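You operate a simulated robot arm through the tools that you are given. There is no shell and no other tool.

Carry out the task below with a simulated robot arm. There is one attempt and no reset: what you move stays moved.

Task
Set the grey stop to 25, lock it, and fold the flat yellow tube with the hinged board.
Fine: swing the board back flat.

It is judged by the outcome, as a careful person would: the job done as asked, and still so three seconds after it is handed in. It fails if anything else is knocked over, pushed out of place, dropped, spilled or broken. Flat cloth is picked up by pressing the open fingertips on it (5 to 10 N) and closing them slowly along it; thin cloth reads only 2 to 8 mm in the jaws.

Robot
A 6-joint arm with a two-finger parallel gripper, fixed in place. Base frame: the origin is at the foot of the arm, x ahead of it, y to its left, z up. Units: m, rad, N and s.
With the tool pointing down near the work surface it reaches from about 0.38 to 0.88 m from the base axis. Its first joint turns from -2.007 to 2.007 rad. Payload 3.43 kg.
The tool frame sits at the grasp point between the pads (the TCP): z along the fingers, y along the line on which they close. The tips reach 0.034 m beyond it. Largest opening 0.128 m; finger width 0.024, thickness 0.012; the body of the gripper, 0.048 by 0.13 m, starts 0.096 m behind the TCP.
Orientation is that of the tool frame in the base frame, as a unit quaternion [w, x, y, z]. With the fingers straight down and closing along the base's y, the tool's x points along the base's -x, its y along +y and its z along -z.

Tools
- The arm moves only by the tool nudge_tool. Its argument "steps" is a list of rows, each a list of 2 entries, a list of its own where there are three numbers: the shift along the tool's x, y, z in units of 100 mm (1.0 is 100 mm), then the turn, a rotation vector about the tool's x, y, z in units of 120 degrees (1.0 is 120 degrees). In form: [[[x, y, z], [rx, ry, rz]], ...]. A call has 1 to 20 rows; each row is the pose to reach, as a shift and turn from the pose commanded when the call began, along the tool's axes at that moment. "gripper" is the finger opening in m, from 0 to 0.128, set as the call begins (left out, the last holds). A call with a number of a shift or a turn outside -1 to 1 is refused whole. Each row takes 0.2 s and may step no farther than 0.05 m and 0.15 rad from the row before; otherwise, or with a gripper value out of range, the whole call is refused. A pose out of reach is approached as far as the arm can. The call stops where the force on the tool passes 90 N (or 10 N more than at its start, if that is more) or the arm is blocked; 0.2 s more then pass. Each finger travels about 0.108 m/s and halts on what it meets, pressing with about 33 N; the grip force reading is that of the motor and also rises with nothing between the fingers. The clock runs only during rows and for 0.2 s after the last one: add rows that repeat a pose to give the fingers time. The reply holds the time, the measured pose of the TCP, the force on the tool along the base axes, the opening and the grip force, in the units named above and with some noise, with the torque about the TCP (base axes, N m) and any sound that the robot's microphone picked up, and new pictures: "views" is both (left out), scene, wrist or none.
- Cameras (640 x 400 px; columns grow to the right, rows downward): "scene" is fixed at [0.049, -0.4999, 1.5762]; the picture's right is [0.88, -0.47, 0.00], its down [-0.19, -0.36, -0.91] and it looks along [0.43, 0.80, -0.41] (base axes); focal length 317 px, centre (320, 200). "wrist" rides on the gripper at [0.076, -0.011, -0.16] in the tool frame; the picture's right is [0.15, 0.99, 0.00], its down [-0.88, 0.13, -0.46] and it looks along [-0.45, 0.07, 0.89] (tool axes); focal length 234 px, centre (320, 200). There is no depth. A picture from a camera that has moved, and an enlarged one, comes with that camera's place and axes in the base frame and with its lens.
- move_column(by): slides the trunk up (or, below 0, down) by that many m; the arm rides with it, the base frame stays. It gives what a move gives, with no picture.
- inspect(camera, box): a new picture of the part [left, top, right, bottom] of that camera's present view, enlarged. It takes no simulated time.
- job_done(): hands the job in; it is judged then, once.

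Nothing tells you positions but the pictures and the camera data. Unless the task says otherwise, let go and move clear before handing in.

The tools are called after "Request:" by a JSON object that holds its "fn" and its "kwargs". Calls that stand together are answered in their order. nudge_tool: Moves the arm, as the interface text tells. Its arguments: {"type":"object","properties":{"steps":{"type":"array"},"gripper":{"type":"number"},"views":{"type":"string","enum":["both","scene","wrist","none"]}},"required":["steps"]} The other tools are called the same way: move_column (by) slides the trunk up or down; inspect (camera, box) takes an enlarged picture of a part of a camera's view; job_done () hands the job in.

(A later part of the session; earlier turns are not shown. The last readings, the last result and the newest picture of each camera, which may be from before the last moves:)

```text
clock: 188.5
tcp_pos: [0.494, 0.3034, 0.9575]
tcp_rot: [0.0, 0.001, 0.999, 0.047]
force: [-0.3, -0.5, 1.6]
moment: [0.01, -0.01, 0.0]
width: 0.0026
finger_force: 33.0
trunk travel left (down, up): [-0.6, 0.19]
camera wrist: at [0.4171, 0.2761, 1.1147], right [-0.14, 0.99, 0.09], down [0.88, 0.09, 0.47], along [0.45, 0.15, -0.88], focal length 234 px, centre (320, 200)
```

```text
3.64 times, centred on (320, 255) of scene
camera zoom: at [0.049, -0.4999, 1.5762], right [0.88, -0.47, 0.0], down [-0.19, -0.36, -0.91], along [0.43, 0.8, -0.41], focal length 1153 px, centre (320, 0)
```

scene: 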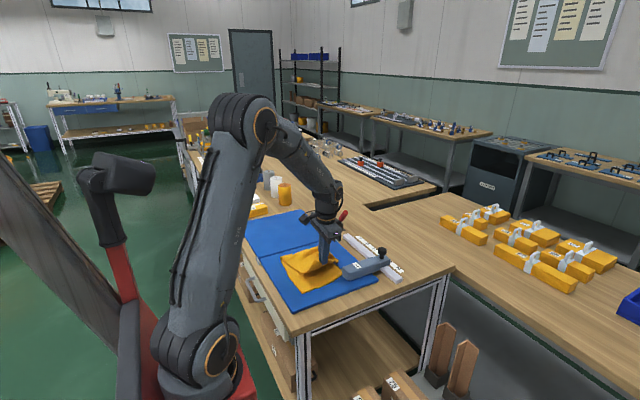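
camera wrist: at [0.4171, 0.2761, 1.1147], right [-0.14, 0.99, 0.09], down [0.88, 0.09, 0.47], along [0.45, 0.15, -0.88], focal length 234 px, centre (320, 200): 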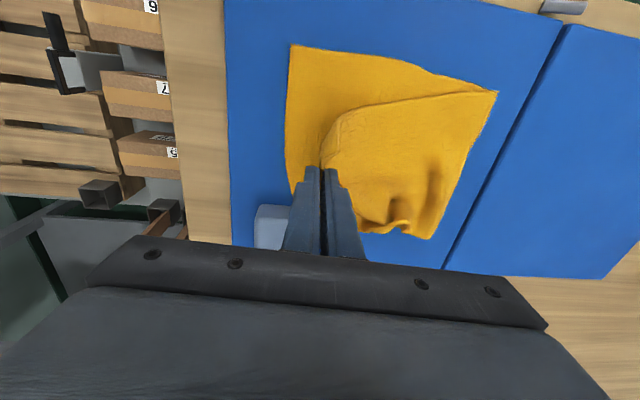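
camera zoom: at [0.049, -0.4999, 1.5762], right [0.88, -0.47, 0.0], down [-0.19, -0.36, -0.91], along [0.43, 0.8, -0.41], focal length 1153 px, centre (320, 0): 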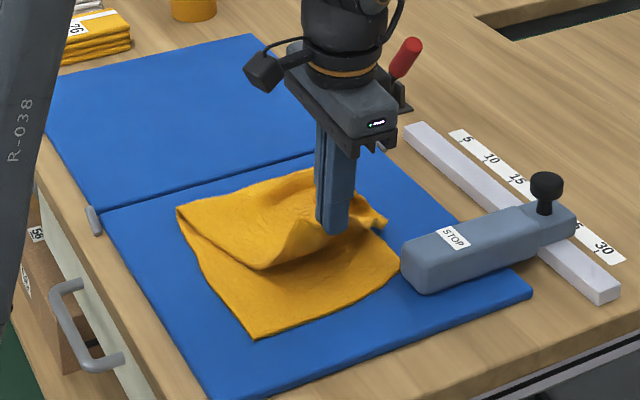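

Very good: it's unrolling with its width kept and the bottom layer staying put. I'll continue out and down.

Request:
{"fn": "nudge_tool", "kwargs": {"steps": [[[0, -0.16, 0.08], [0, 0, 0]], [[0, -0.3, 0.23], [0, 0, 0]], [[0, -0.42, 0.4], [0, 0, 0]], [[0, -0.46, 0.52], [0, 0, 0]]], "views": "both"}}

Request:
{"fn": "inspect", "kwargs": {"camera": "scene", "box": [260, 200, 380, 310]}}

Request:
{"fn": "inspect", "kwargs": {"camera": "wrist", "box": [220, 20, 540, 260]}}

```text
clock: 189.5
tcp_pos: [0.4919, 0.2611, 0.9004]
tcp_rot: [0.0, 0.002, 0.999, 0.047]
force: [-0.6, 0.2, -0.1]
moment: [-0.02, -0.01, -0.01]
width: 0.0029
finger_force: 33.5
trunk travel left (down, up): [-0.6, 0.19]
camera wrist: at [0.4164, 0.2342, 1.0578], right [-0.14, 0.99, 0.09], down [0.88, 0.08, 0.47], along [0.45, 0.15, -0.88], focal length 234 px, centre (320, 200)
```

scene: 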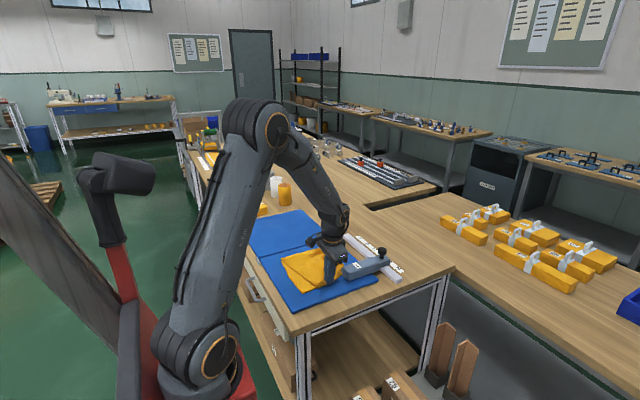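
wrist: 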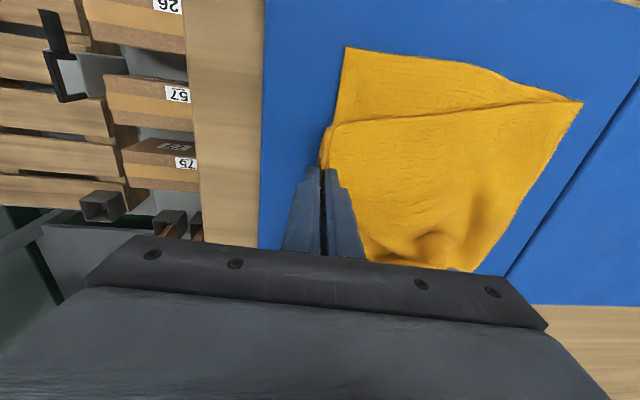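

```text
3.64 times, centred on (320, 255) of scene
camera zoom: at [0.049, -0.4999, 1.5762], right [0.88, -0.47, 0.0], down [-0.19, -0.36, -0.91], along [0.43, 0.8, -0.41], focal length 1153 px, centre (320, 0)
```

zoom: 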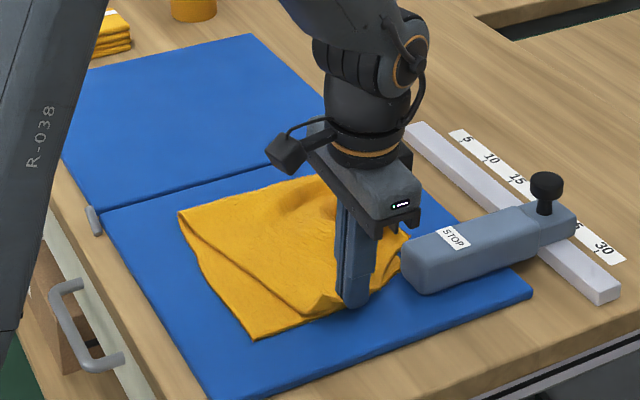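

```text
1.67 times, centred on (380, 140) of wrist
camera zoom: at [0.4164, 0.2342, 1.0578], right [-0.14, 0.99, 0.09], down [0.88, 0.08, 0.47], along [0.45, 0.15, -0.88], focal length 390 px, centre (220, 300)
```

zoom: 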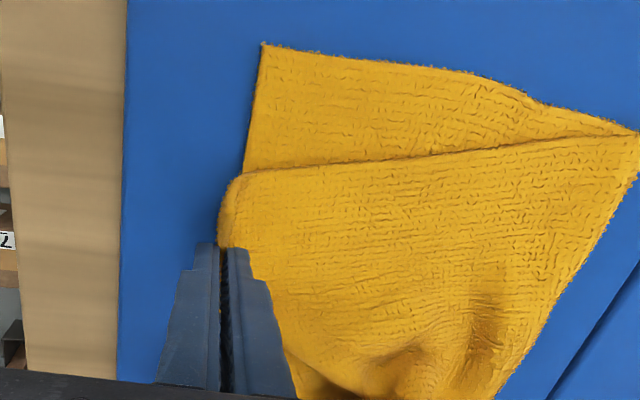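

Nearly flat now. I'll lower the last few millimetres and release.

Request:
{"fn": "nudge_tool", "kwargs": {"steps": [[[0, -0.02, 0.05], [0, 0, 0]], [[0, -0.04, 0.08], [0, 0, 0]]], "views": "none"}}

Request:
{"fn": "nudge_tool", "kwargs": {"steps": [[[0, 0, 0], [0, 0, 0]], [[0, 0, 0], [0, 0, 0]]], "gripper": 0.015, "views": "none"}}

Request:
{"fn": "nudge_tool", "kwargs": {"steps": [[[0, 0, -0.25], [0, 0, 0]], [[0, 0, -0.6], [0, 0, 0]], [[0, 0.2, -1.0], [0, 0, 0]]], "views": "none"}}

Request:
{"fn": "nudge_tool", "kwargs": {"steps": [[[0, 0.35, -0.3], [0.045, 0, 0]], [[0, 0.7, -0.5], [0.045, 0, 0]], [[0, 1.0, -0.6], [0.045, 0, 0]]], "views": "both"}}

Request:
{"fn": "inspect", "kwargs": {"camera": "wrist", "box": [140, 20, 460, 260]}}

Request:
{"fn": "inspect", "kwargs": {"camera": "scene", "box": [260, 200, 380, 310]}}

```text
clock: 190.1
tcp_pos: [0.4916, 0.258, 0.8908]
tcp_rot: [0.001, 0.0, 0.999, 0.047]
force: [0.2, 1.3, 1.4]
moment: [0.03, 0.0, 0.01]
width: 0.0028
finger_force: 32.7
trunk travel left (down, up): [-0.6, 0.19]
```

```text
clock: 190.7
tcp_pos: [0.4923, 0.2584, 0.892]
tcp_rot: [0.0, 0.001, 0.999, 0.046]
force: [0.1, -0.4, 0.6]
moment: [0.0, 0.01, 0.0]
width: 0.015
finger_force: 0.0
trunk travel left (down, up): [-0.6, 0.19]
```

```text
clock: 191.5
tcp_pos: [0.489, 0.2683, 0.9911]
tcp_rot: [0.0, 0.001, 0.999, 0.047]
force: [1.0, 0.5, -0.2]
moment: [0.03, 0.06, 0.0]
width: 0.015
finger_force: 0.0
trunk travel left (down, up): [-0.6, 0.19]
```

```text
clock: 192.3
tcp_pos: [0.4915, 0.3652, 1.0616]
tcp_rot: [0.0, 0.002, 1.0, 0.0]
force: [-1.4, -0.2, -0.4]
moment: [0.05, -0.04, 0.0]
width: 0.0149
finger_force: 0.1
trunk travel left (down, up): [-0.6, 0.19]
camera wrist: at [0.4148, 0.3529, 1.2221], right [-0.14, 0.99, 0.0], down [0.88, 0.13, 0.46], along [0.45, 0.06, -0.89], focal length 234 px, centre (320, 200)
```

scene: 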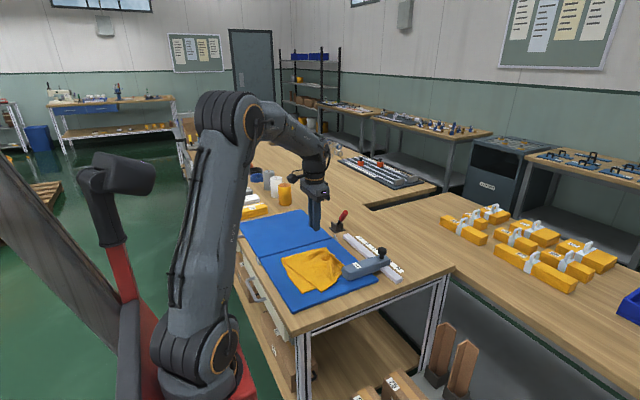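
wrist: 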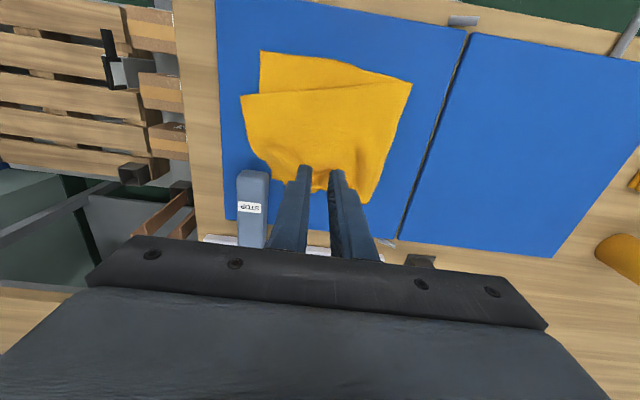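

```text
1.67 times, centred on (300, 140) of wrist
camera zoom: at [0.4148, 0.3529, 1.2221], right [-0.14, 0.99, 0.0], down [0.88, 0.13, 0.46], along [0.45, 0.06, -0.89], focal length 390 px, centre (353, 300)
```

zoom: 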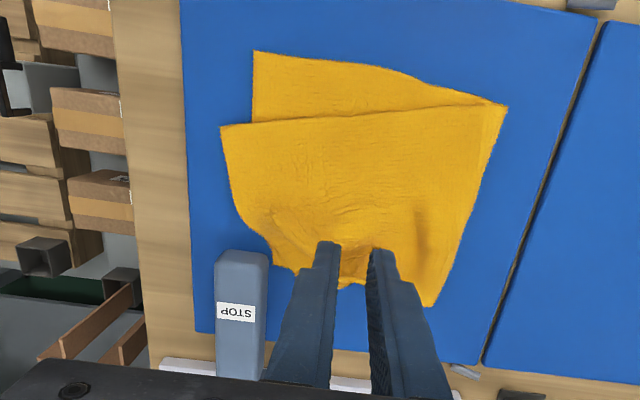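

```text
3.64 times, centred on (320, 255) of scene
camera zoom: at [0.049, -0.4999, 1.5762], right [0.88, -0.47, 0.0], down [-0.19, -0.36, -0.91], along [0.43, 0.8, -0.41], focal length 1153 px, centre (320, 0)
```

zoom: 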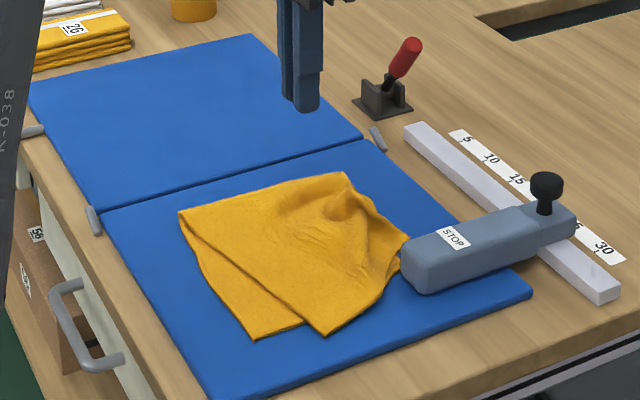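

That came out well: the flap is laid out with its free edge at y ≈ 0.25. The whole stack has crept toward −y though (crease at y ≈ 0.475). I'll press near the crease and draw the folded tube back +y as one piece until the crease sits at the hinge line.

Request:
{"fn": "nudge_tool", "kwargs": {"steps": [[[-0.02, 0.25, 0.35], [0, 0, 0]], [[-0.05, 0.55, 0.7], [0, 0, 0]], [[-0.08, 0.85, 1.0], [0, 0, 0]]], "gripper": 0.0, "views": "none"}}

Request:
{"fn": "nudge_tool", "kwargs": {"steps": [[[0, 0, 0.3], [0, 0, 0]], [[0, 0, 0.6], [0, 0, 0]]], "views": "none"}}

```text
clock: 193.1
tcp_pos: [0.5013, 0.4477, 0.9608]
tcp_rot: [0.001, 0.001, 1.0, 0.0]
force: [0.2, -0.3, 1.2]
moment: [0.03, 0.01, 0.01]
width: 0.0
finger_force: 33.1
trunk travel left (down, up): [-0.6, 0.19]
```

```text
clock: 193.7
tcp_pos: [0.5008, 0.4479, 0.9009]
tcp_rot: [0.0, 0.002, 1.0, -0.001]
force: [-0.6, -0.6, 0.8]
moment: [-0.02, -0.02, 0.03]
width: 0.0
finger_force: 32.6
trunk travel left (down, up): [-0.6, 0.19]
```

Request:
{"fn": "nudge_tool", "kwargs": {"steps": [[[0, 0, 0.06], [0, 0, 0]]], "views": "none"}}

Request:
{"fn": "nudge_tool", "kwargs": {"steps": [[[0, 0, 0.03], [0, 0, 0]]], "views": "none"}}

```text
clock: 194.1
tcp_pos: [0.5016, 0.4466, 0.8945]
tcp_rot: [0.001, 0.0, 1.0, -0.001]
force: [0.3, -0.2, 2.0]
moment: [0.01, 0.01, -0.01]
width: 0.0001
finger_force: 32.9
trunk travel left (down, up): [-0.6, 0.19]
```

```text
clock: 194.5
tcp_pos: [0.5016, 0.4476, 0.8935]
tcp_rot: [0.001, 0.0, 1.0, -0.001]
force: [-0.5, -0.5, 4.8]
moment: [0.01, 0.0, -0.02]
width: 0.0001
finger_force: 32.7
trunk travel left (down, up): [-0.6, 0.19]
```

Request:
{"fn": "nudge_tool", "kwargs": {"steps": [[[0, 0, 0.03], [0, 0, 0]], [[0, 0.12, 0.035], [0, 0, 0]], [[0, 0.25, 0.04], [0, 0, 0]], [[0, 0.38, 0.04], [0, 0, 0]], [[0, 0.5, 0.04], [0, 0, 0]]], "views": "both"}}

Request:
{"fn": "inspect", "kwargs": {"camera": "scene", "box": [260, 200, 380, 310]}}

```text
clock: 195.7
tcp_pos: [0.5003, 0.497, 0.8907]
tcp_rot: [0.001, 0.001, 1.0, 0.001]
force: [2.9, -11.7, 40.2]
moment: [-0.34, -0.06, 0.03]
width: 0.0
finger_force: 32.7
trunk travel left (down, up): [-0.6, 0.19]
camera wrist: at [0.4239, 0.4844, 1.0495], right [-0.14, 0.99, 0.0], down [0.88, 0.13, 0.46], along [0.45, 0.07, -0.89], focal length 234 px, centre (320, 200)
```

scene: 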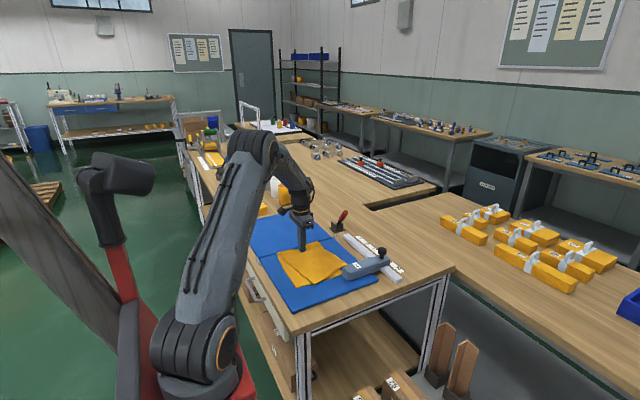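
wrist: 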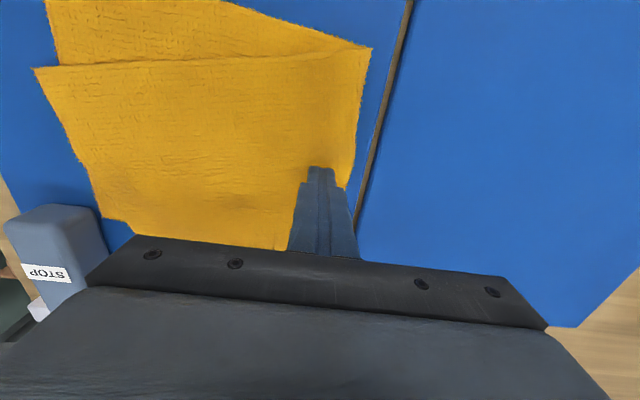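

```text
3.64 times, centred on (320, 255) of scene
camera zoom: at [0.049, -0.4999, 1.5762], right [0.88, -0.47, 0.0], down [-0.19, -0.36, -0.91], along [0.43, 0.8, -0.41], focal length 1153 px, centre (320, 0)
```

zoom: 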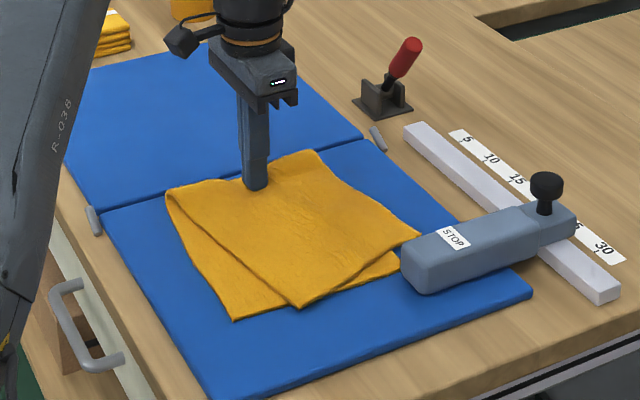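

Excellent: the fold is now neat, with the crease at y ≈ 0.525 and both ends close together. One more 15 mm draw puts the crease on the hinge line and the near end back where it started.

Request:
{"fn": "nudge_tool", "kwargs": {"steps": [[[0, 0.05, -0.01], [0, 0, 0]], [[0, 0.1, -0.01], [0, 0, 0]], [[0, 0.15, -0.01], [0, 0, 0]]], "views": "none"}}

Request:
{"fn": "nudge_tool", "kwargs": {"steps": [[[0, 0, -0.25], [0, 0, 0]], [[0, 0, -0.6], [0, 0, 0]], [[0, 0, -1.0], [0, 0, 0]]], "views": "none"}}

Request:
{"fn": "nudge_tool", "kwargs": {"steps": [[[0.25, -0.1, -0.3], [0, 0, 0]], [[0.5, -0.2, -0.6], [0, 0, 0]], [[0.8, -0.3, -0.9], [0, 0, 0]]], "views": "both"}}

Request:
{"fn": "inspect", "kwargs": {"camera": "wrist", "box": [100, 20, 460, 260]}}

Request:
{"fn": "inspect", "kwargs": {"camera": "scene", "box": [260, 200, 380, 310]}}

```text
clock: 196.5
tcp_pos: [0.4991, 0.5127, 0.8909]
tcp_rot: [0.0, 0.001, 1.0, 0.001]
force: [0.6, -9.0, 30.1]
moment: [-0.28, 0.02, 0.01]
width: 0.0001
finger_force: 33.0
trunk travel left (down, up): [-0.6, 0.19]
```

```text
clock: 197.3
tcp_pos: [0.5008, 0.5102, 0.9877]
tcp_rot: [0.0, 0.001, 1.0, -0.001]
force: [0.5, 0.0, -0.9]
moment: [-0.02, 0.04, 0.01]
width: 0.0
finger_force: 32.9
trunk travel left (down, up): [-0.6, 0.19]
```

```text
clock: 198.1
tcp_pos: [0.4217, 0.4861, 1.0771]
tcp_rot: [0.0, 0.001, 1.0, -0.001]
force: [-0.8, 0.7, -0.2]
moment: [-0.04, 0.07, 0.01]
width: 0.0002
finger_force: 33.1
trunk travel left (down, up): [-0.6, 0.19]
camera wrist: at [0.3457, 0.4743, 1.2359], right [-0.14, 0.99, 0.0], down [0.88, 0.13, 0.46], along [0.45, 0.06, -0.89], focal length 234 px, centre (320, 200)
```

scene: 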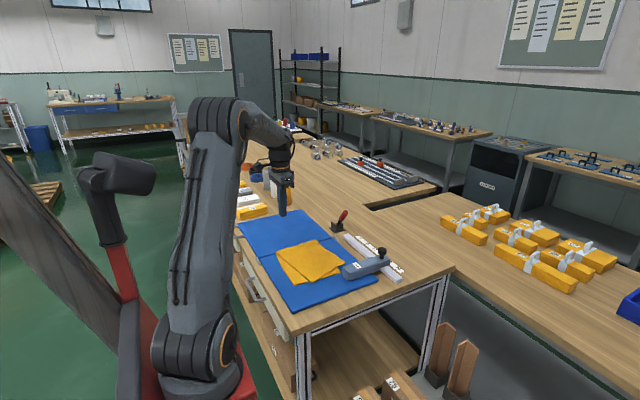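
wrist: 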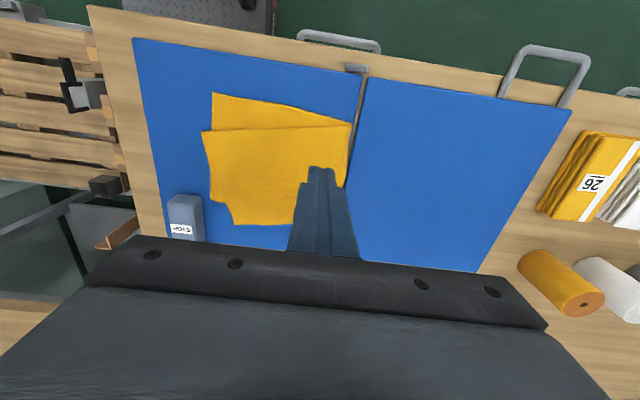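

```text
1.67 times, centred on (280, 140) of wrist
camera zoom: at [0.3457, 0.4743, 1.2359], right [-0.14, 0.99, 0.0], down [0.88, 0.13, 0.46], along [0.45, 0.06, -0.89], focal length 390 px, centre (387, 300)
```

zoom: 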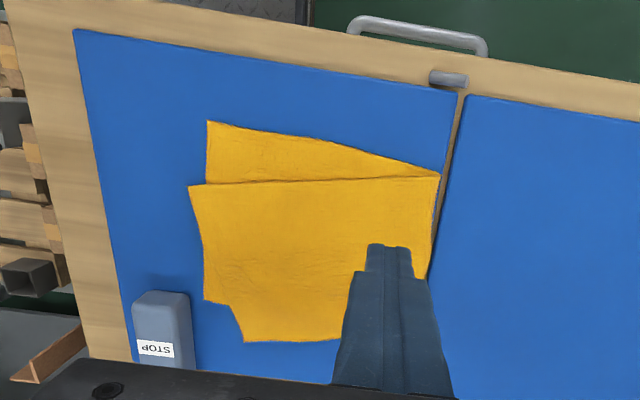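

```text
3.64 times, centred on (320, 255) of scene
camera zoom: at [0.049, -0.4999, 1.5762], right [0.88, -0.47, 0.0], down [-0.19, -0.36, -0.91], along [0.43, 0.8, -0.41], focal length 1153 px, centre (320, 0)
```

zoom: 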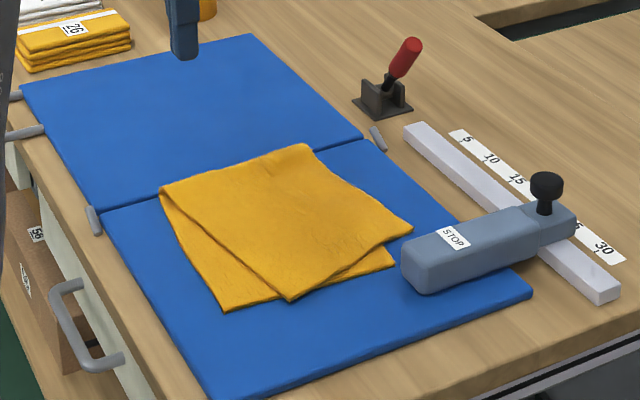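

The crease is on the hinge line and the ends nearly coincide. Only the flap is turned about 15°, with its end shifted roughly 5 cm toward +x. I'll pick its free edge at mid-width and ease it over to square it up.

Request:
{"fn": "nudge_tool", "kwargs": {"steps": [[[-0.35, -0.35, 0.05], [0, 0, 0]], [[-0.65, -0.65, 0.3], [0, 0, 0]], [[-0.9, -0.9, 0.6], [0, 0, 0]], [[-1.0, -1.0, 0.9], [0, 0, 0]]], "gripper": 0.03, "views": "none"}}

Request:
{"fn": "nudge_tool", "kwargs": {"steps": [[[0, -0.3, 0.2], [-0.022, 0, 0]], [[0, -0.6, 0.5], [-0.044, 0, 0]]], "views": "wrist"}}

Request:
{"fn": "inspect", "kwargs": {"camera": "wrist", "box": [220, 60, 440, 220]}}

```text
clock: 199.1
tcp_pos: [0.5207, 0.3822, 0.9885]
tcp_rot: [0.001, 0.001, 1.0, 0.0]
force: [-0.4, 0.1, -0.5]
moment: [0.01, -0.02, 0.02]
width: 0.03
finger_force: 0.0
trunk travel left (down, up): [-0.6, 0.19]
```

```text
clock: 199.7
tcp_pos: [0.5207, 0.3229, 0.9393]
tcp_rot: [0.001, 0.0, 0.999, 0.046]
force: [-0.7, 0.3, 0.1]
moment: [-0.01, -0.06, 0.0]
width: 0.03
finger_force: 0.1
trunk travel left (down, up): [-0.6, 0.19]
camera wrist: at [0.4453, 0.2956, 1.0971], right [-0.14, 0.99, 0.09], down [0.88, 0.09, 0.47], along [0.45, 0.15, -0.88], focal length 234 px, centre (320, 200)
```

wrist: 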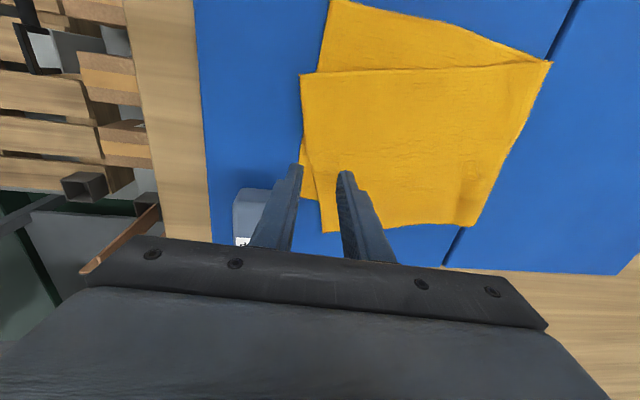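

```text
2.50 times, centred on (330, 140) of wrist
camera zoom: at [0.4453, 0.2956, 1.0971], right [-0.14, 0.99, 0.09], down [0.88, 0.09, 0.47], along [0.45, 0.15, -0.88], focal length 585 px, centre (295, 350)
```

zoom: 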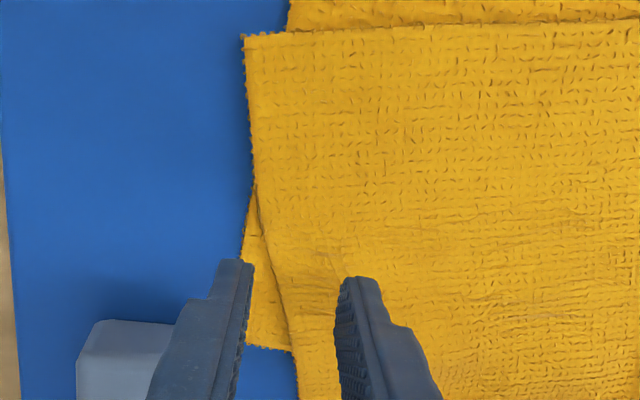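

Request:
{"fn": "nudge_tool", "kwargs": {"steps": [[[0.2, -0.12, 0.1], [-0.02, 0, 0]], [[0.387, -0.247, 0.278], [-0.038, 0, 0]]], "views": "none"}}

Request:
{"fn": "nudge_tool", "kwargs": {"steps": [[[0, -0.015, 0.1], [0, 0, 0]], [[0, -0.02, 0.15], [0, 0, 0]]], "views": "none"}}

```text
clock: 200.3
tcp_pos: [0.4814, 0.3007, 0.9117]
tcp_rot: [0.0, 0.001, 0.996, 0.086]
force: [0.3, 0.7, -0.5]
moment: [-0.03, -0.01, 0.0]
width: 0.0301
finger_force: 0.0
trunk travel left (down, up): [-0.6, 0.19]
```

```text
clock: 200.9
tcp_pos: [0.481, 0.3003, 0.8965]
tcp_rot: [0.0, 0.001, 0.996, 0.085]
force: [-0.8, 0.3, -1.1]
moment: [0.02, 0.01, 0.01]
width: 0.03
finger_force: 0.0
trunk travel left (down, up): [-0.6, 0.19]
```

Request:
{"fn": "nudge_tool", "kwargs": {"steps": [[[0, -0.005, 0.035], [0, 0, 0]]], "views": "none"}}

Request:
{"fn": "nudge_tool", "kwargs": {"steps": [[[0, -0.003, 0.02], [0, 0, 0]]], "views": "none"}}

```text
clock: 201.3
tcp_pos: [0.4802, 0.3013, 0.8916]
tcp_rot: [0.0, 0.001, 0.996, 0.086]
force: [-0.2, 0.1, 0.4]
moment: [0.01, 0.0, 0.01]
width: 0.0301
finger_force: 0.1
trunk travel left (down, up): [-0.6, 0.19]
```

```text
clock: 201.7
tcp_pos: [0.4826, 0.3019, 0.8893]
tcp_rot: [-0.001, 0.001, 0.996, 0.085]
force: [-1.0, 0.4, 1.8]
moment: [0.04, 0.01, 0.0]
width: 0.03
finger_force: 0.1
trunk travel left (down, up): [-0.6, 0.19]
```

Request:
{"fn": "nudge_tool", "kwargs": {"steps": [[[0, -0.003, 0.02], [0, 0, 0]]], "views": "none"}}

Request:
{"fn": "nudge_tool", "kwargs": {"steps": [[[0, 0, 0.01], [0, 0, 0]]], "gripper": 0.024, "views": "none"}}

```text
clock: 202.1
tcp_pos: [0.4818, 0.3004, 0.8903]
tcp_rot: [0.002, 0.0, 0.996, 0.086]
force: [-4.2, -3.3, 22.8]
moment: [-0.53, 0.23, -0.05]
width: 0.03
finger_force: 0.0
trunk travel left (down, up): [-0.6, 0.19]
```

```text
clock: 202.5
tcp_pos: [0.4828, 0.3013, 0.8886]
tcp_rot: [0.002, 0.002, 0.996, 0.086]
force: [-4.2, -14.1, 40.1]
moment: [-1.25, 0.25, -0.06]
width: 0.0284
finger_force: 4.2
trunk travel left (down, up): [-0.6, 0.19]
```

Request:
{"fn": "nudge_tool", "kwargs": {"steps": [[[0, 0, -0.025], [0.02, 0, 0]]], "views": "none"}}

Request:
{"fn": "nudge_tool", "kwargs": {"steps": [[[0, 0, 0], [0, 0, 0]]], "gripper": 0.02, "views": "none"}}

Request:
{"fn": "nudge_tool", "kwargs": {"steps": [[[0, 0, 0], [0, 0, 0]]], "gripper": 0.014, "views": "none"}}

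Request:
{"fn": "nudge_tool", "kwargs": {"steps": [[[0, 0, 0], [0, 0, 0]]], "gripper": 0.007, "views": "none"}}

Request:
{"fn": "nudge_tool", "kwargs": {"steps": [[[0, 0, 0], [0, 0, 0]], [[0, 0, 0], [0, 0, 0]]], "gripper": 0.0, "views": "wrist"}}

```text
clock: 202.9
tcp_pos: [0.4823, 0.3022, 0.8885]
tcp_rot: [0.002, 0.0, 0.998, 0.066]
force: [2.7, 1.1, 13.7]
moment: [0.09, -0.1, 0.12]
width: 0.0276
finger_force: 2.9
trunk travel left (down, up): [-0.6, 0.19]
```

```text
clock: 203.3
tcp_pos: [0.4805, 0.3, 0.8898]
tcp_rot: [0.0, 0.001, 0.998, 0.065]
force: [0.0, 4.2, 13.0]
moment: [0.33, 0.0, 0.0]
width: 0.0234
finger_force: 3.3
trunk travel left (down, up): [-0.6, 0.19]
```

```text
clock: 203.7
tcp_pos: [0.4805, 0.2998, 0.8896]
tcp_rot: [0.0, 0.0, 0.998, 0.065]
force: [1.1, -3.5, 16.1]
moment: [0.09, -0.02, 0.01]
width: 0.0138
finger_force: 0.1
trunk travel left (down, up): [-0.6, 0.19]
```

```text
clock: 204.1
tcp_pos: [0.4814, 0.3016, 0.8909]
tcp_rot: [0.001, 0.001, 0.998, 0.064]
force: [1.1, -1.5, 20.8]
moment: [0.22, -0.09, -0.02]
width: 0.0091
finger_force: 1.8
trunk travel left (down, up): [-0.6, 0.19]
```

```text
clock: 204.7
tcp_pos: [0.4814, 0.3008, 0.8906]
tcp_rot: [0.001, 0.001, 0.998, 0.066]
force: [1.2, 6.5, 24.3]
moment: [0.43, -0.05, 0.03]
width: 0.0026
finger_force: 32.4
trunk travel left (down, up): [-0.6, 0.19]
camera wrist: at [0.4053, 0.2681, 1.046], right [-0.14, 0.98, 0.13], down [0.88, 0.07, 0.47], along [0.45, 0.18, -0.87], focal length 234 px, centre (320, 200)
```

wrist: 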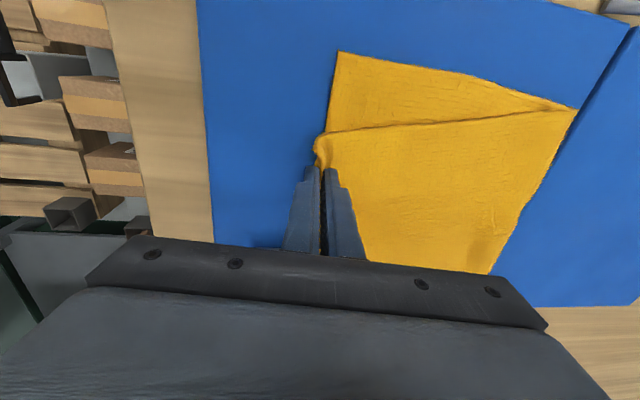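

Request:
{"fn": "nudge_tool", "kwargs": {"steps": [[[0, 0.01, -0.2], [0, 0, 0]], [[0, 0.02, -0.4], [0, 0, 0]]], "views": "scene"}}

Request:
{"fn": "inspect", "kwargs": {"camera": "scene", "box": [260, 200, 380, 310]}}

```text
clock: 205.3
tcp_pos: [0.4809, 0.2992, 0.9293]
tcp_rot: [-0.001, 0.001, 0.998, 0.064]
force: [-0.1, 1.0, -0.3]
moment: [-0.02, 0.02, 0.0]
width: 0.0025
finger_force: 32.7
trunk travel left (down, up): [-0.6, 0.19]
```

scene: 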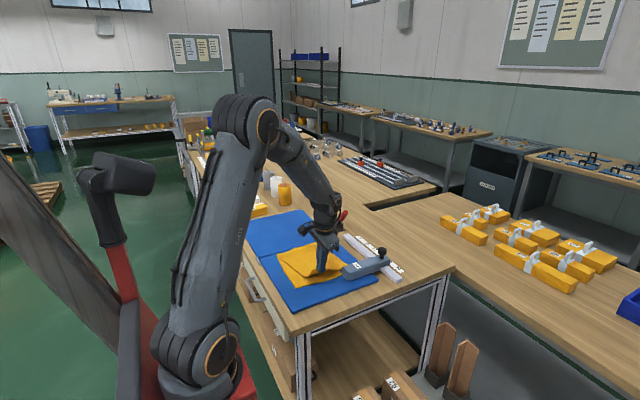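

```text
3.64 times, centred on (320, 255) of scene
camera zoom: at [0.049, -0.4999, 1.5762], right [0.88, -0.47, 0.0], down [-0.19, -0.36, -0.91], along [0.43, 0.8, -0.41], focal length 1153 px, centre (320, 0)
```

zoom: 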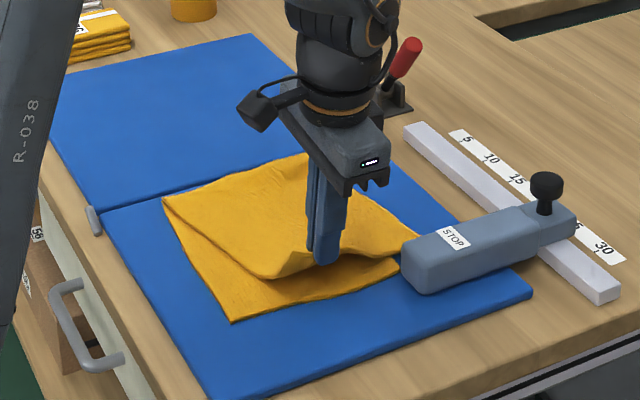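

Only the flap is up. I'll move it 4–5 cm toward −x at this low height and set it down.

Request:
{"fn": "nudge_tool", "kwargs": {"steps": [[[0.15, -0.02, -0.05], [0, 0, 0]], [[0.3, -0.03, -0.05], [0, 0, 0]], [[0.46, -0.04, 0.05], [0, 0, 0]], [[0.5, -0.05, 0.2], [0, 0, 0]], [[0.5, -0.07, 0.36], [0, 0, 0]]], "views": "both"}}

Request:
{"fn": "inspect", "kwargs": {"camera": "scene", "box": [260, 200, 380, 310]}}

```text
clock: 206.5
tcp_pos: [0.4297, 0.2981, 0.8939]
tcp_rot: [0.001, 0.002, 0.998, 0.065]
force: [0.0, -0.4, 1.0]
moment: [0.0, 0.01, -0.03]
width: 0.0023
finger_force: 33.0
trunk travel left (down, up): [-0.6, 0.19]
camera wrist: at [0.3542, 0.2645, 1.0496], right [-0.14, 0.98, 0.13], down [0.88, 0.07, 0.47], along [0.45, 0.18, -0.87], focal length 234 px, centre (320, 200)
```

scene: 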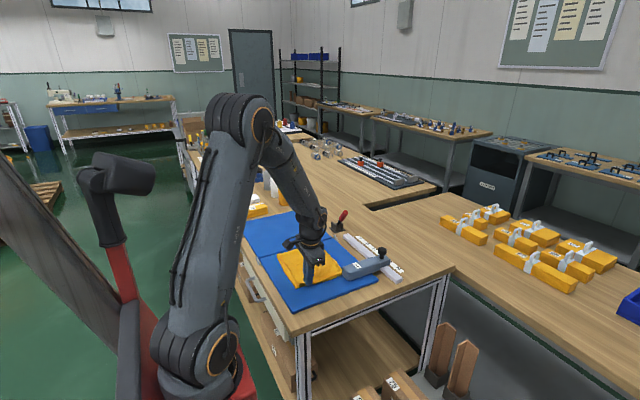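
wrist: 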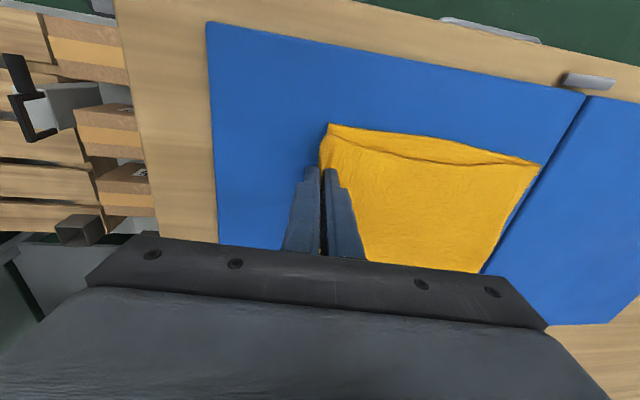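

```text
3.64 times, centred on (320, 255) of scene
camera zoom: at [0.049, -0.4999, 1.5762], right [0.88, -0.47, 0.0], down [-0.19, -0.36, -0.91], along [0.43, 0.8, -0.41], focal length 1153 px, centre (320, 0)
```

zoom: 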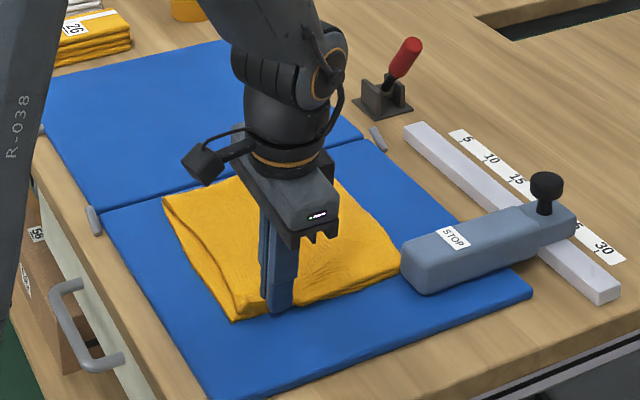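

That squares it up nicely. I'll set it down and release.

Request:
{"fn": "nudge_tool", "kwargs": {"steps": [[[0, -0.005, 0.03], [0, 0, 0]]], "views": "none"}}

Request:
{"fn": "nudge_tool", "kwargs": {"steps": [[[0, 0, 0], [0, 0, 0]], [[0, 0, 0], [0, 0, 0]]], "gripper": 0.012, "views": "none"}}

Request:
{"fn": "nudge_tool", "kwargs": {"steps": [[[0, 0, -0.2], [0, 0, 0]], [[0, 0, -0.55], [0, 0, 0]], [[0, 0.1, -1.0], [0.03, 0, 0]]], "views": "none"}}

Request:
{"fn": "nudge_tool", "kwargs": {"steps": [[[0.0, 0.35, -0.3], [0.033, 0, 0]], [[0.0, 0.7, -0.6], [0.033, 0, 0]], [[0.0, 1.0, -0.9], [0.033, 0, 0]]], "views": "none"}}

Request:
{"fn": "nudge_tool", "kwargs": {"steps": [[[0.0, 0.35, -0.1], [0, 0, 0]], [[0.0, 0.7, -0.2], [0, 0, 0]]], "views": "both"}}

Request:
{"fn": "inspect", "kwargs": {"camera": "wrist", "box": [100, 20, 460, 260]}}

Request:
{"fn": "inspect", "kwargs": {"camera": "scene", "box": [260, 200, 380, 310]}}

```text
clock: 206.9
tcp_pos: [0.43, 0.2967, 0.8913]
tcp_rot: [0.002, 0.001, 0.998, 0.066]
force: [-1.2, 2.5, 11.8]
moment: [0.18, 0.02, 0.01]
width: 0.0027
finger_force: 32.5
trunk travel left (down, up): [-0.6, 0.19]
```

```text
clock: 207.5
tcp_pos: [0.43, 0.2955, 0.8886]
tcp_rot: [0.001, 0.001, 0.998, 0.065]
force: [1.0, -4.3, 11.3]
moment: [0.05, -0.05, -0.05]
width: 0.011
finger_force: 0.1
trunk travel left (down, up): [-0.6, 0.19]
```

```text
clock: 208.3
tcp_pos: [0.4282, 0.292, 0.9883]
tcp_rot: [-0.001, 0.001, 0.999, 0.032]
force: [0.1, 0.1, -0.1]
moment: [-0.02, 0.07, 0.0]
width: 0.0118
finger_force: 0.1
trunk travel left (down, up): [-0.6, 0.19]
```

```text
clock: 209.1
tcp_pos: [0.4293, 0.3862, 1.0867]
tcp_rot: [-0.001, 0.001, 1.0, -0.001]
force: [0.3, 0.0, 0.2]
moment: [0.02, 0.02, 0.02]
width: 0.0118
finger_force: 0.1
trunk travel left (down, up): [-0.6, 0.19]
```

```text
clock: 209.7
tcp_pos: [0.4304, 0.456, 1.1074]
tcp_rot: [0.001, 0.001, 1.0, -0.001]
force: [0.0, 0.3, -0.1]
moment: [0.07, 0.01, 0.01]
width: 0.0119
finger_force: 0.0
trunk travel left (down, up): [-0.6, 0.19]
camera wrist: at [0.3551, 0.4448, 1.2665], right [-0.14, 0.99, 0.0], down [0.88, 0.13, 0.46], along [0.45, 0.06, -0.89], focal length 234 px, centre (320, 200)
```

scene: 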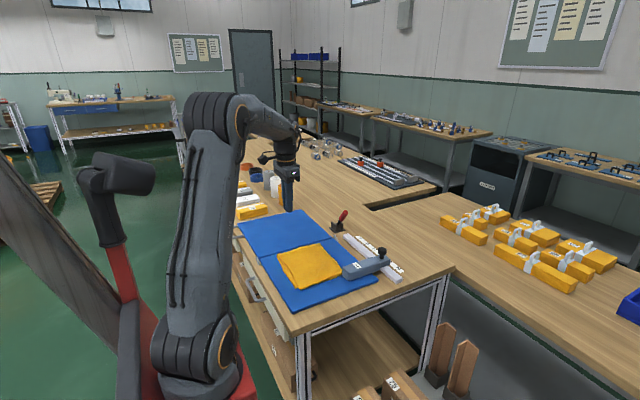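
wrist: 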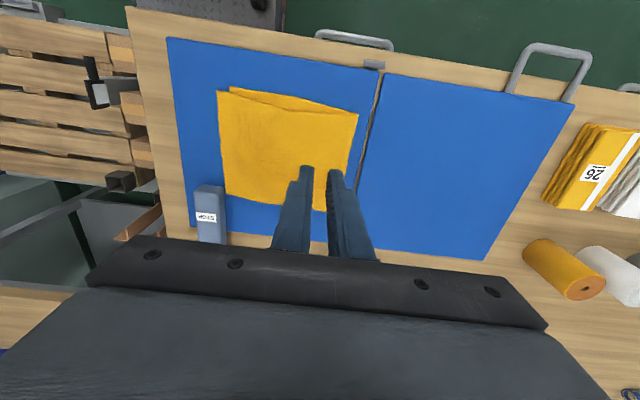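

```text
1.67 times, centred on (280, 140) of wrist
camera zoom: at [0.3551, 0.4448, 1.2665], right [-0.14, 0.99, 0.0], down [0.88, 0.13, 0.46], along [0.45, 0.06, -0.89], focal length 390 px, centre (387, 300)
```

zoom: 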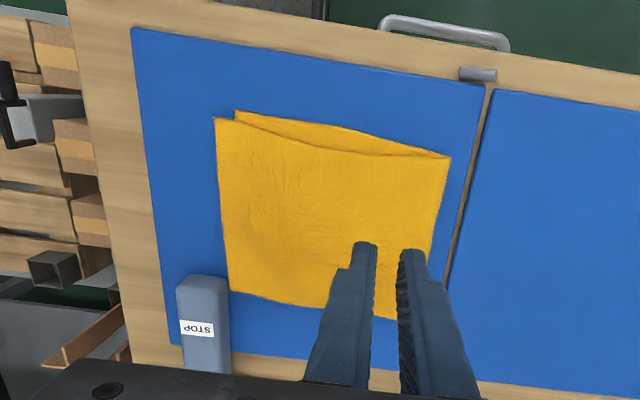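

```text
3.64 times, centred on (320, 255) of scene
camera zoom: at [0.049, -0.4999, 1.5762], right [0.88, -0.47, 0.0], down [-0.19, -0.36, -0.91], along [0.43, 0.8, -0.41], focal length 1153 px, centre (320, 0)
```

zoom: 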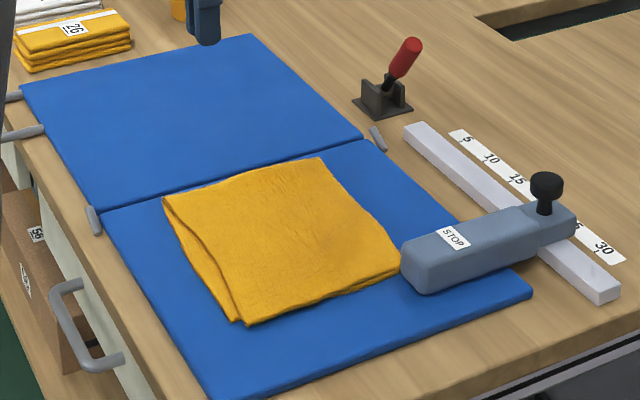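

A neat, square fold. The crease is now at y ≈ 0.511, so I'll draw the stack +27 mm to put it on the hinge line.

Request:
{"fn": "nudge_tool", "kwargs": {"steps": [[[-0.22, 0.1, 0.33], [0, 0, 0]], [[-0.44, 0.2, 0.67], [0, 0, 0]], [[-0.65, 0.3, 1.0], [0, 0, 0]]], "gripper": 0.0, "views": "none"}}

Request:
{"fn": "nudge_tool", "kwargs": {"steps": [[[0, 0, 0.4], [0, 0, 0]], [[0, 0, 0.8], [0, 0, 0]], [[0, 0, 1.0], [0, 0, 0]]], "views": "none"}}

Request:
{"fn": "nudge_tool", "kwargs": {"steps": [[[0, 0, 0.08], [0, 0, 0]], [[0, 0, 0.12], [0, 0, 0]]], "views": "none"}}

```text
clock: 210.5
tcp_pos: [0.4969, 0.4871, 1.007]
tcp_rot: [0.001, 0.002, 1.0, -0.001]
force: [-1.2, -0.1, 1.1]
moment: [-0.01, -0.03, -0.01]
width: 0.0
finger_force: 32.7
trunk travel left (down, up): [-0.6, 0.19]
```

```text
clock: 211.3
tcp_pos: [0.4979, 0.485, 0.9071]
tcp_rot: [0.001, 0.0, 1.0, -0.001]
force: [-0.1, 0.4, 1.1]
moment: [0.03, 0.02, -0.01]
width: 0.0002
finger_force: 33.1
trunk travel left (down, up): [-0.6, 0.19]
```

```text
clock: 211.9
tcp_pos: [0.4958, 0.4854, 0.8943]
tcp_rot: [0.001, 0.001, 1.0, -0.001]
force: [1.6, 0.5, 3.3]
moment: [0.01, -0.01, -0.02]
width: 0.0001
finger_force: 33.6
trunk travel left (down, up): [-0.6, 0.19]
```

Request:
{"fn": "nudge_tool", "kwargs": {"steps": [[[0, 0, 0.04], [0, 0, 0]], [[0, 0.1, 0.05], [0, 0, 0]], [[0, 0.19, 0.05], [0, 0, 0]], [[0, 0.28, 0.05], [0, 0, 0]]], "views": "none"}}

Request:
{"fn": "nudge_tool", "kwargs": {"steps": [[[0, 0, -0.25], [0, 0, 0]], [[0, 0, -0.6], [0, 0, 0]], [[0, 0, -1.0], [0, 0, 0]]], "views": "none"}}

Request:
{"fn": "nudge_tool", "kwargs": {"steps": [[[0.25, 0.1, -0.3], [0, 0, 0]], [[0.5, 0.2, -0.6], [0, 0, 0]], [[0.8, 0.3, -0.9], [0, 0, 0]]], "views": "both"}}

Request:
{"fn": "inspect", "kwargs": {"camera": "wrist", "box": [60, 20, 420, 260]}}

Request:
{"fn": "inspect", "kwargs": {"camera": "scene", "box": [260, 200, 380, 310]}}

```text
clock: 212.9
tcp_pos: [0.4975, 0.5153, 0.8915]
tcp_rot: [0.001, 0.001, 1.0, -0.001]
force: [0.3, -7.4, 26.9]
moment: [-0.22, 0.05, 0.01]
width: 0.0002
finger_force: 33.1
trunk travel left (down, up): [-0.6, 0.19]
```

```text
clock: 213.7
tcp_pos: [0.4939, 0.5164, 0.9898]
tcp_rot: [0.0, 0.001, 1.0, -0.001]
force: [-0.9, -0.1, 0.4]
moment: [-0.02, 0.01, -0.04]
width: 0.0
finger_force: 33.2
trunk travel left (down, up): [-0.6, 0.19]
```

```text
clock: 214.5
tcp_pos: [0.4175, 0.5472, 1.0784]
tcp_rot: [0.0, 0.0, 1.0, -0.001]
force: [-0.2, 0.1, -0.1]
moment: [-0.01, 0.05, -0.01]
width: 0.0002
finger_force: 33.6
trunk travel left (down, up): [-0.6, 0.19]
camera wrist: at [0.3415, 0.5352, 1.2366], right [-0.14, 0.99, 0.0], down [0.88, 0.13, 0.46], along [0.45, 0.06, -0.89], focal length 234 px, centre (320, 200)
```

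scene: 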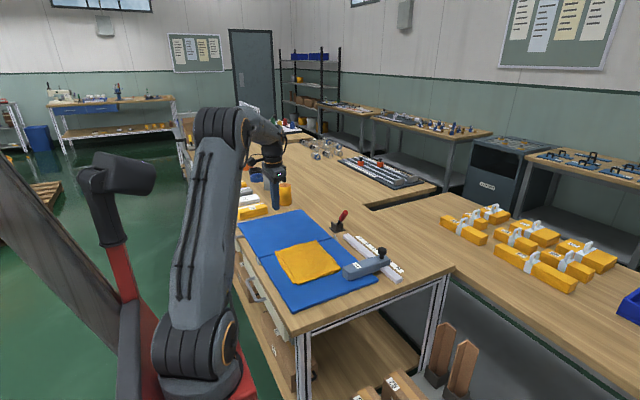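
wrist: 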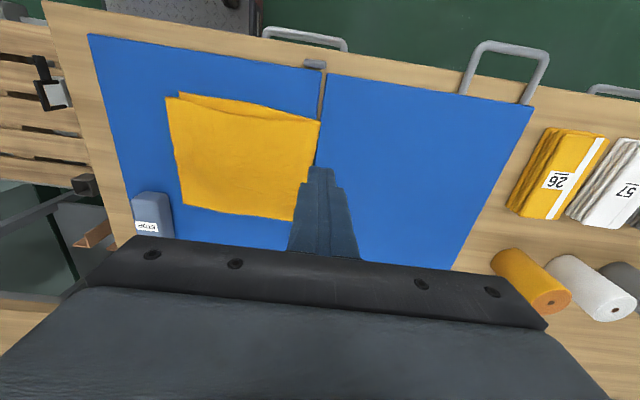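

```text
1.67 times, centred on (240, 140) of wrist
camera zoom: at [0.3415, 0.5352, 1.2366], right [-0.14, 0.99, 0.0], down [0.88, 0.13, 0.46], along [0.45, 0.06, -0.89], focal length 390 px, centre (453, 300)
```

zoom: 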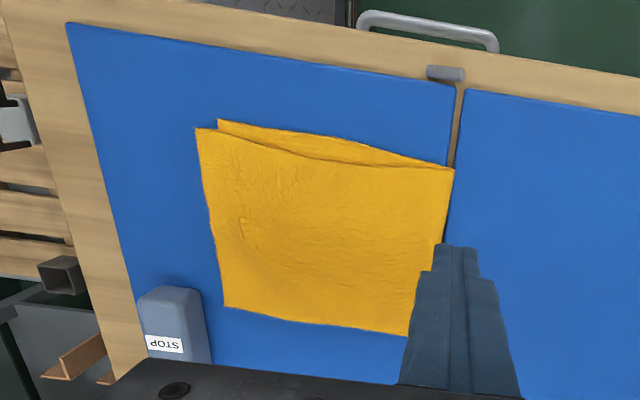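

```text
3.64 times, centred on (320, 255) of scene
camera zoom: at [0.049, -0.4999, 1.5762], right [0.88, -0.47, 0.0], down [-0.19, -0.36, -0.91], along [0.43, 0.8, -0.41], focal length 1153 px, centre (320, 0)
```

zoom: 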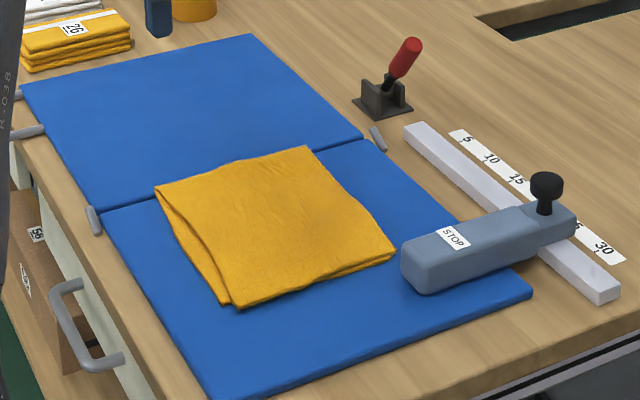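

The fold is square with its crease on the hinge line. To finish properly with the board, I'll swing it right over the fold and back. This time I'll grip the outer handle leg, which clears everything through the full arc.

Request:
{"fn": "nudge_tool", "kwargs": {"steps": [[[0.22, 0.12, 0.05], [0, 0, 0]], [[0.44, 0.24, 0.1], [0, 0, 0]], [[0.65, 0.36, 0.15], [0, 0, 0]]], "gripper": 0.03, "views": "none"}}

Request:
{"fn": "nudge_tool", "kwargs": {"steps": [[[0.22, 0.12, 0.05], [-0.06, 0, 0]], [[0.44, 0.24, 0.1], [-0.12, 0, 0]], [[0.65, 0.36, 0.15], [-0.18, 0, 0]], [[0.65, 0.36, 0.15], [-0.25, 0, 0]]], "views": "none"}}

Request:
{"fn": "inspect", "kwargs": {"camera": "scene", "box": [330, 210, 420, 290]}}

```text
clock: 215.3
tcp_pos: [0.3501, 0.5787, 1.0644]
tcp_rot: [0.0, 0.0, 1.0, -0.002]
force: [0.2, 0.0, 0.6]
moment: [0.02, 0.04, -0.01]
width: 0.0301
finger_force: 0.0
trunk travel left (down, up): [-0.6, 0.19]
```

```text
clock: 216.3
tcp_pos: [0.2864, 0.618, 1.0493]
tcp_rot: [0.001, 0.001, 0.966, 0.258]
force: [0.3, 0.8, 0.0]
moment: [-0.04, 0.0, 0.01]
width: 0.0299
finger_force: 0.0
trunk travel left (down, up): [-0.6, 0.19]
```

```text
5.00 times, centred on (375, 250) of scene
camera zoom: at [0.049, -0.4999, 1.5762], right [0.88, -0.47, 0.0], down [-0.19, -0.36, -0.91], along [0.43, 0.8, -0.41], focal length 1585 px, centre (45, -50)
```

zoom: 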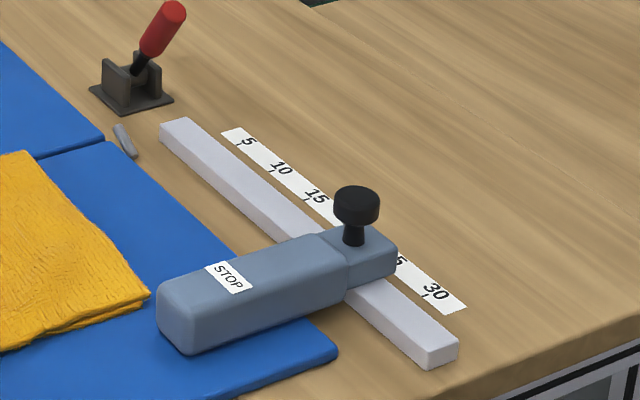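

The stop and lock haven't changed. I'll continue to the outer handle leg.

Request:
{"fn": "nudge_tool", "kwargs": {"steps": [[[0, 0.17, 0.28], [0, 0, 0]], [[0, 0.33, 0.56], [0, 0, 0]], [[0, 0.5, 0.84], [0, 0, 0]]], "views": "none"}}

Request:
{"fn": "nudge_tool", "kwargs": {"steps": [[[0, 0.17, 0.28], [0, 0, 0]], [[0, 0.33, 0.56], [0, 0, 0]], [[0, 0.5, 0.84], [0, 0, 0]]], "views": "both"}}

Request:
{"fn": "inspect", "kwargs": {"camera": "wrist", "box": [200, 60, 460, 260]}}

```text
clock: 217.1
tcp_pos: [0.2847, 0.7011, 1.0]
tcp_rot: [0.001, 0.0, 0.966, 0.258]
force: [0.0, -0.3, -0.5]
moment: [0.02, -0.02, -0.01]
width: 0.0301
finger_force: 0.1
trunk travel left (down, up): [-0.6, 0.19]
```

```text
clock: 217.9
tcp_pos: [0.2865, 0.7885, 0.9497]
tcp_rot: [0.0, 0.001, 0.966, 0.257]
force: [-0.2, 0.2, 0.4]
moment: [-0.01, -0.01, -0.03]
width: 0.0295
finger_force: 0.1
trunk travel left (down, up): [-0.6, 0.19]
camera wrist: at [0.2102, 0.6985, 1.0826], right [-0.15, 0.86, 0.49], down [0.88, -0.11, 0.46], along [0.45, 0.5, -0.74], focal length 234 px, centre (320, 200)
```

scene: 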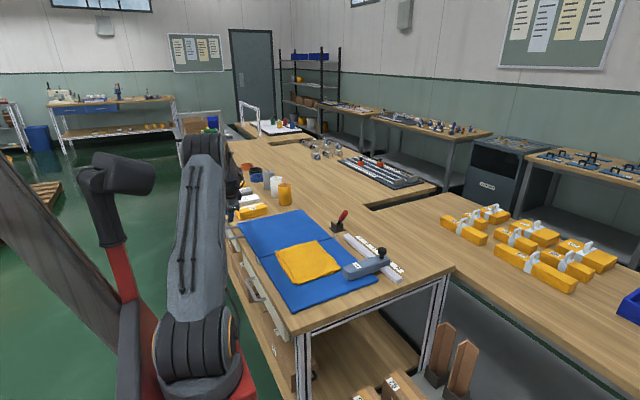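
wrist: 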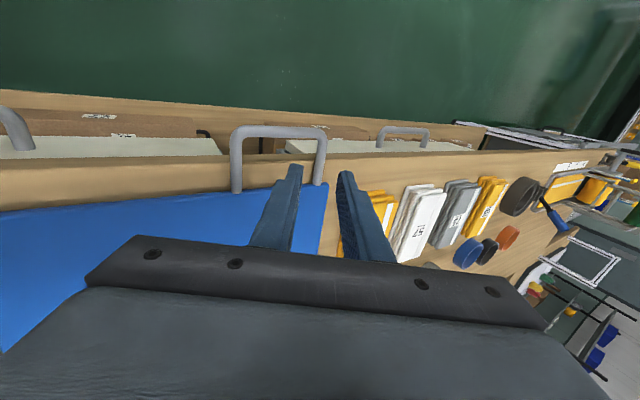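

```text
2.00 times, centred on (330, 160) of wrist
camera zoom: at [0.2102, 0.6985, 1.0826], right [-0.15, 0.86, 0.49], down [0.88, -0.11, 0.46], along [0.45, 0.5, -0.74], focal length 468 px, centre (300, 280)
```

zoom: 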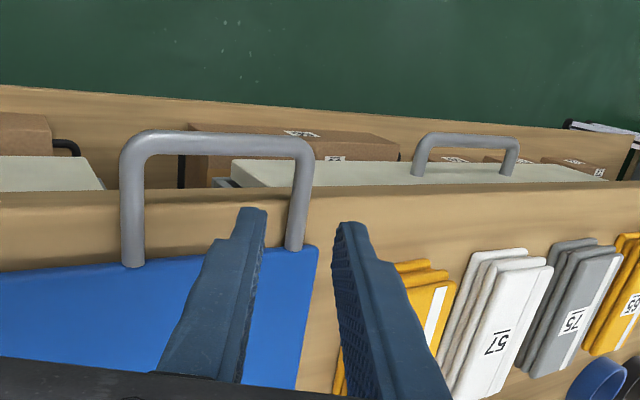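

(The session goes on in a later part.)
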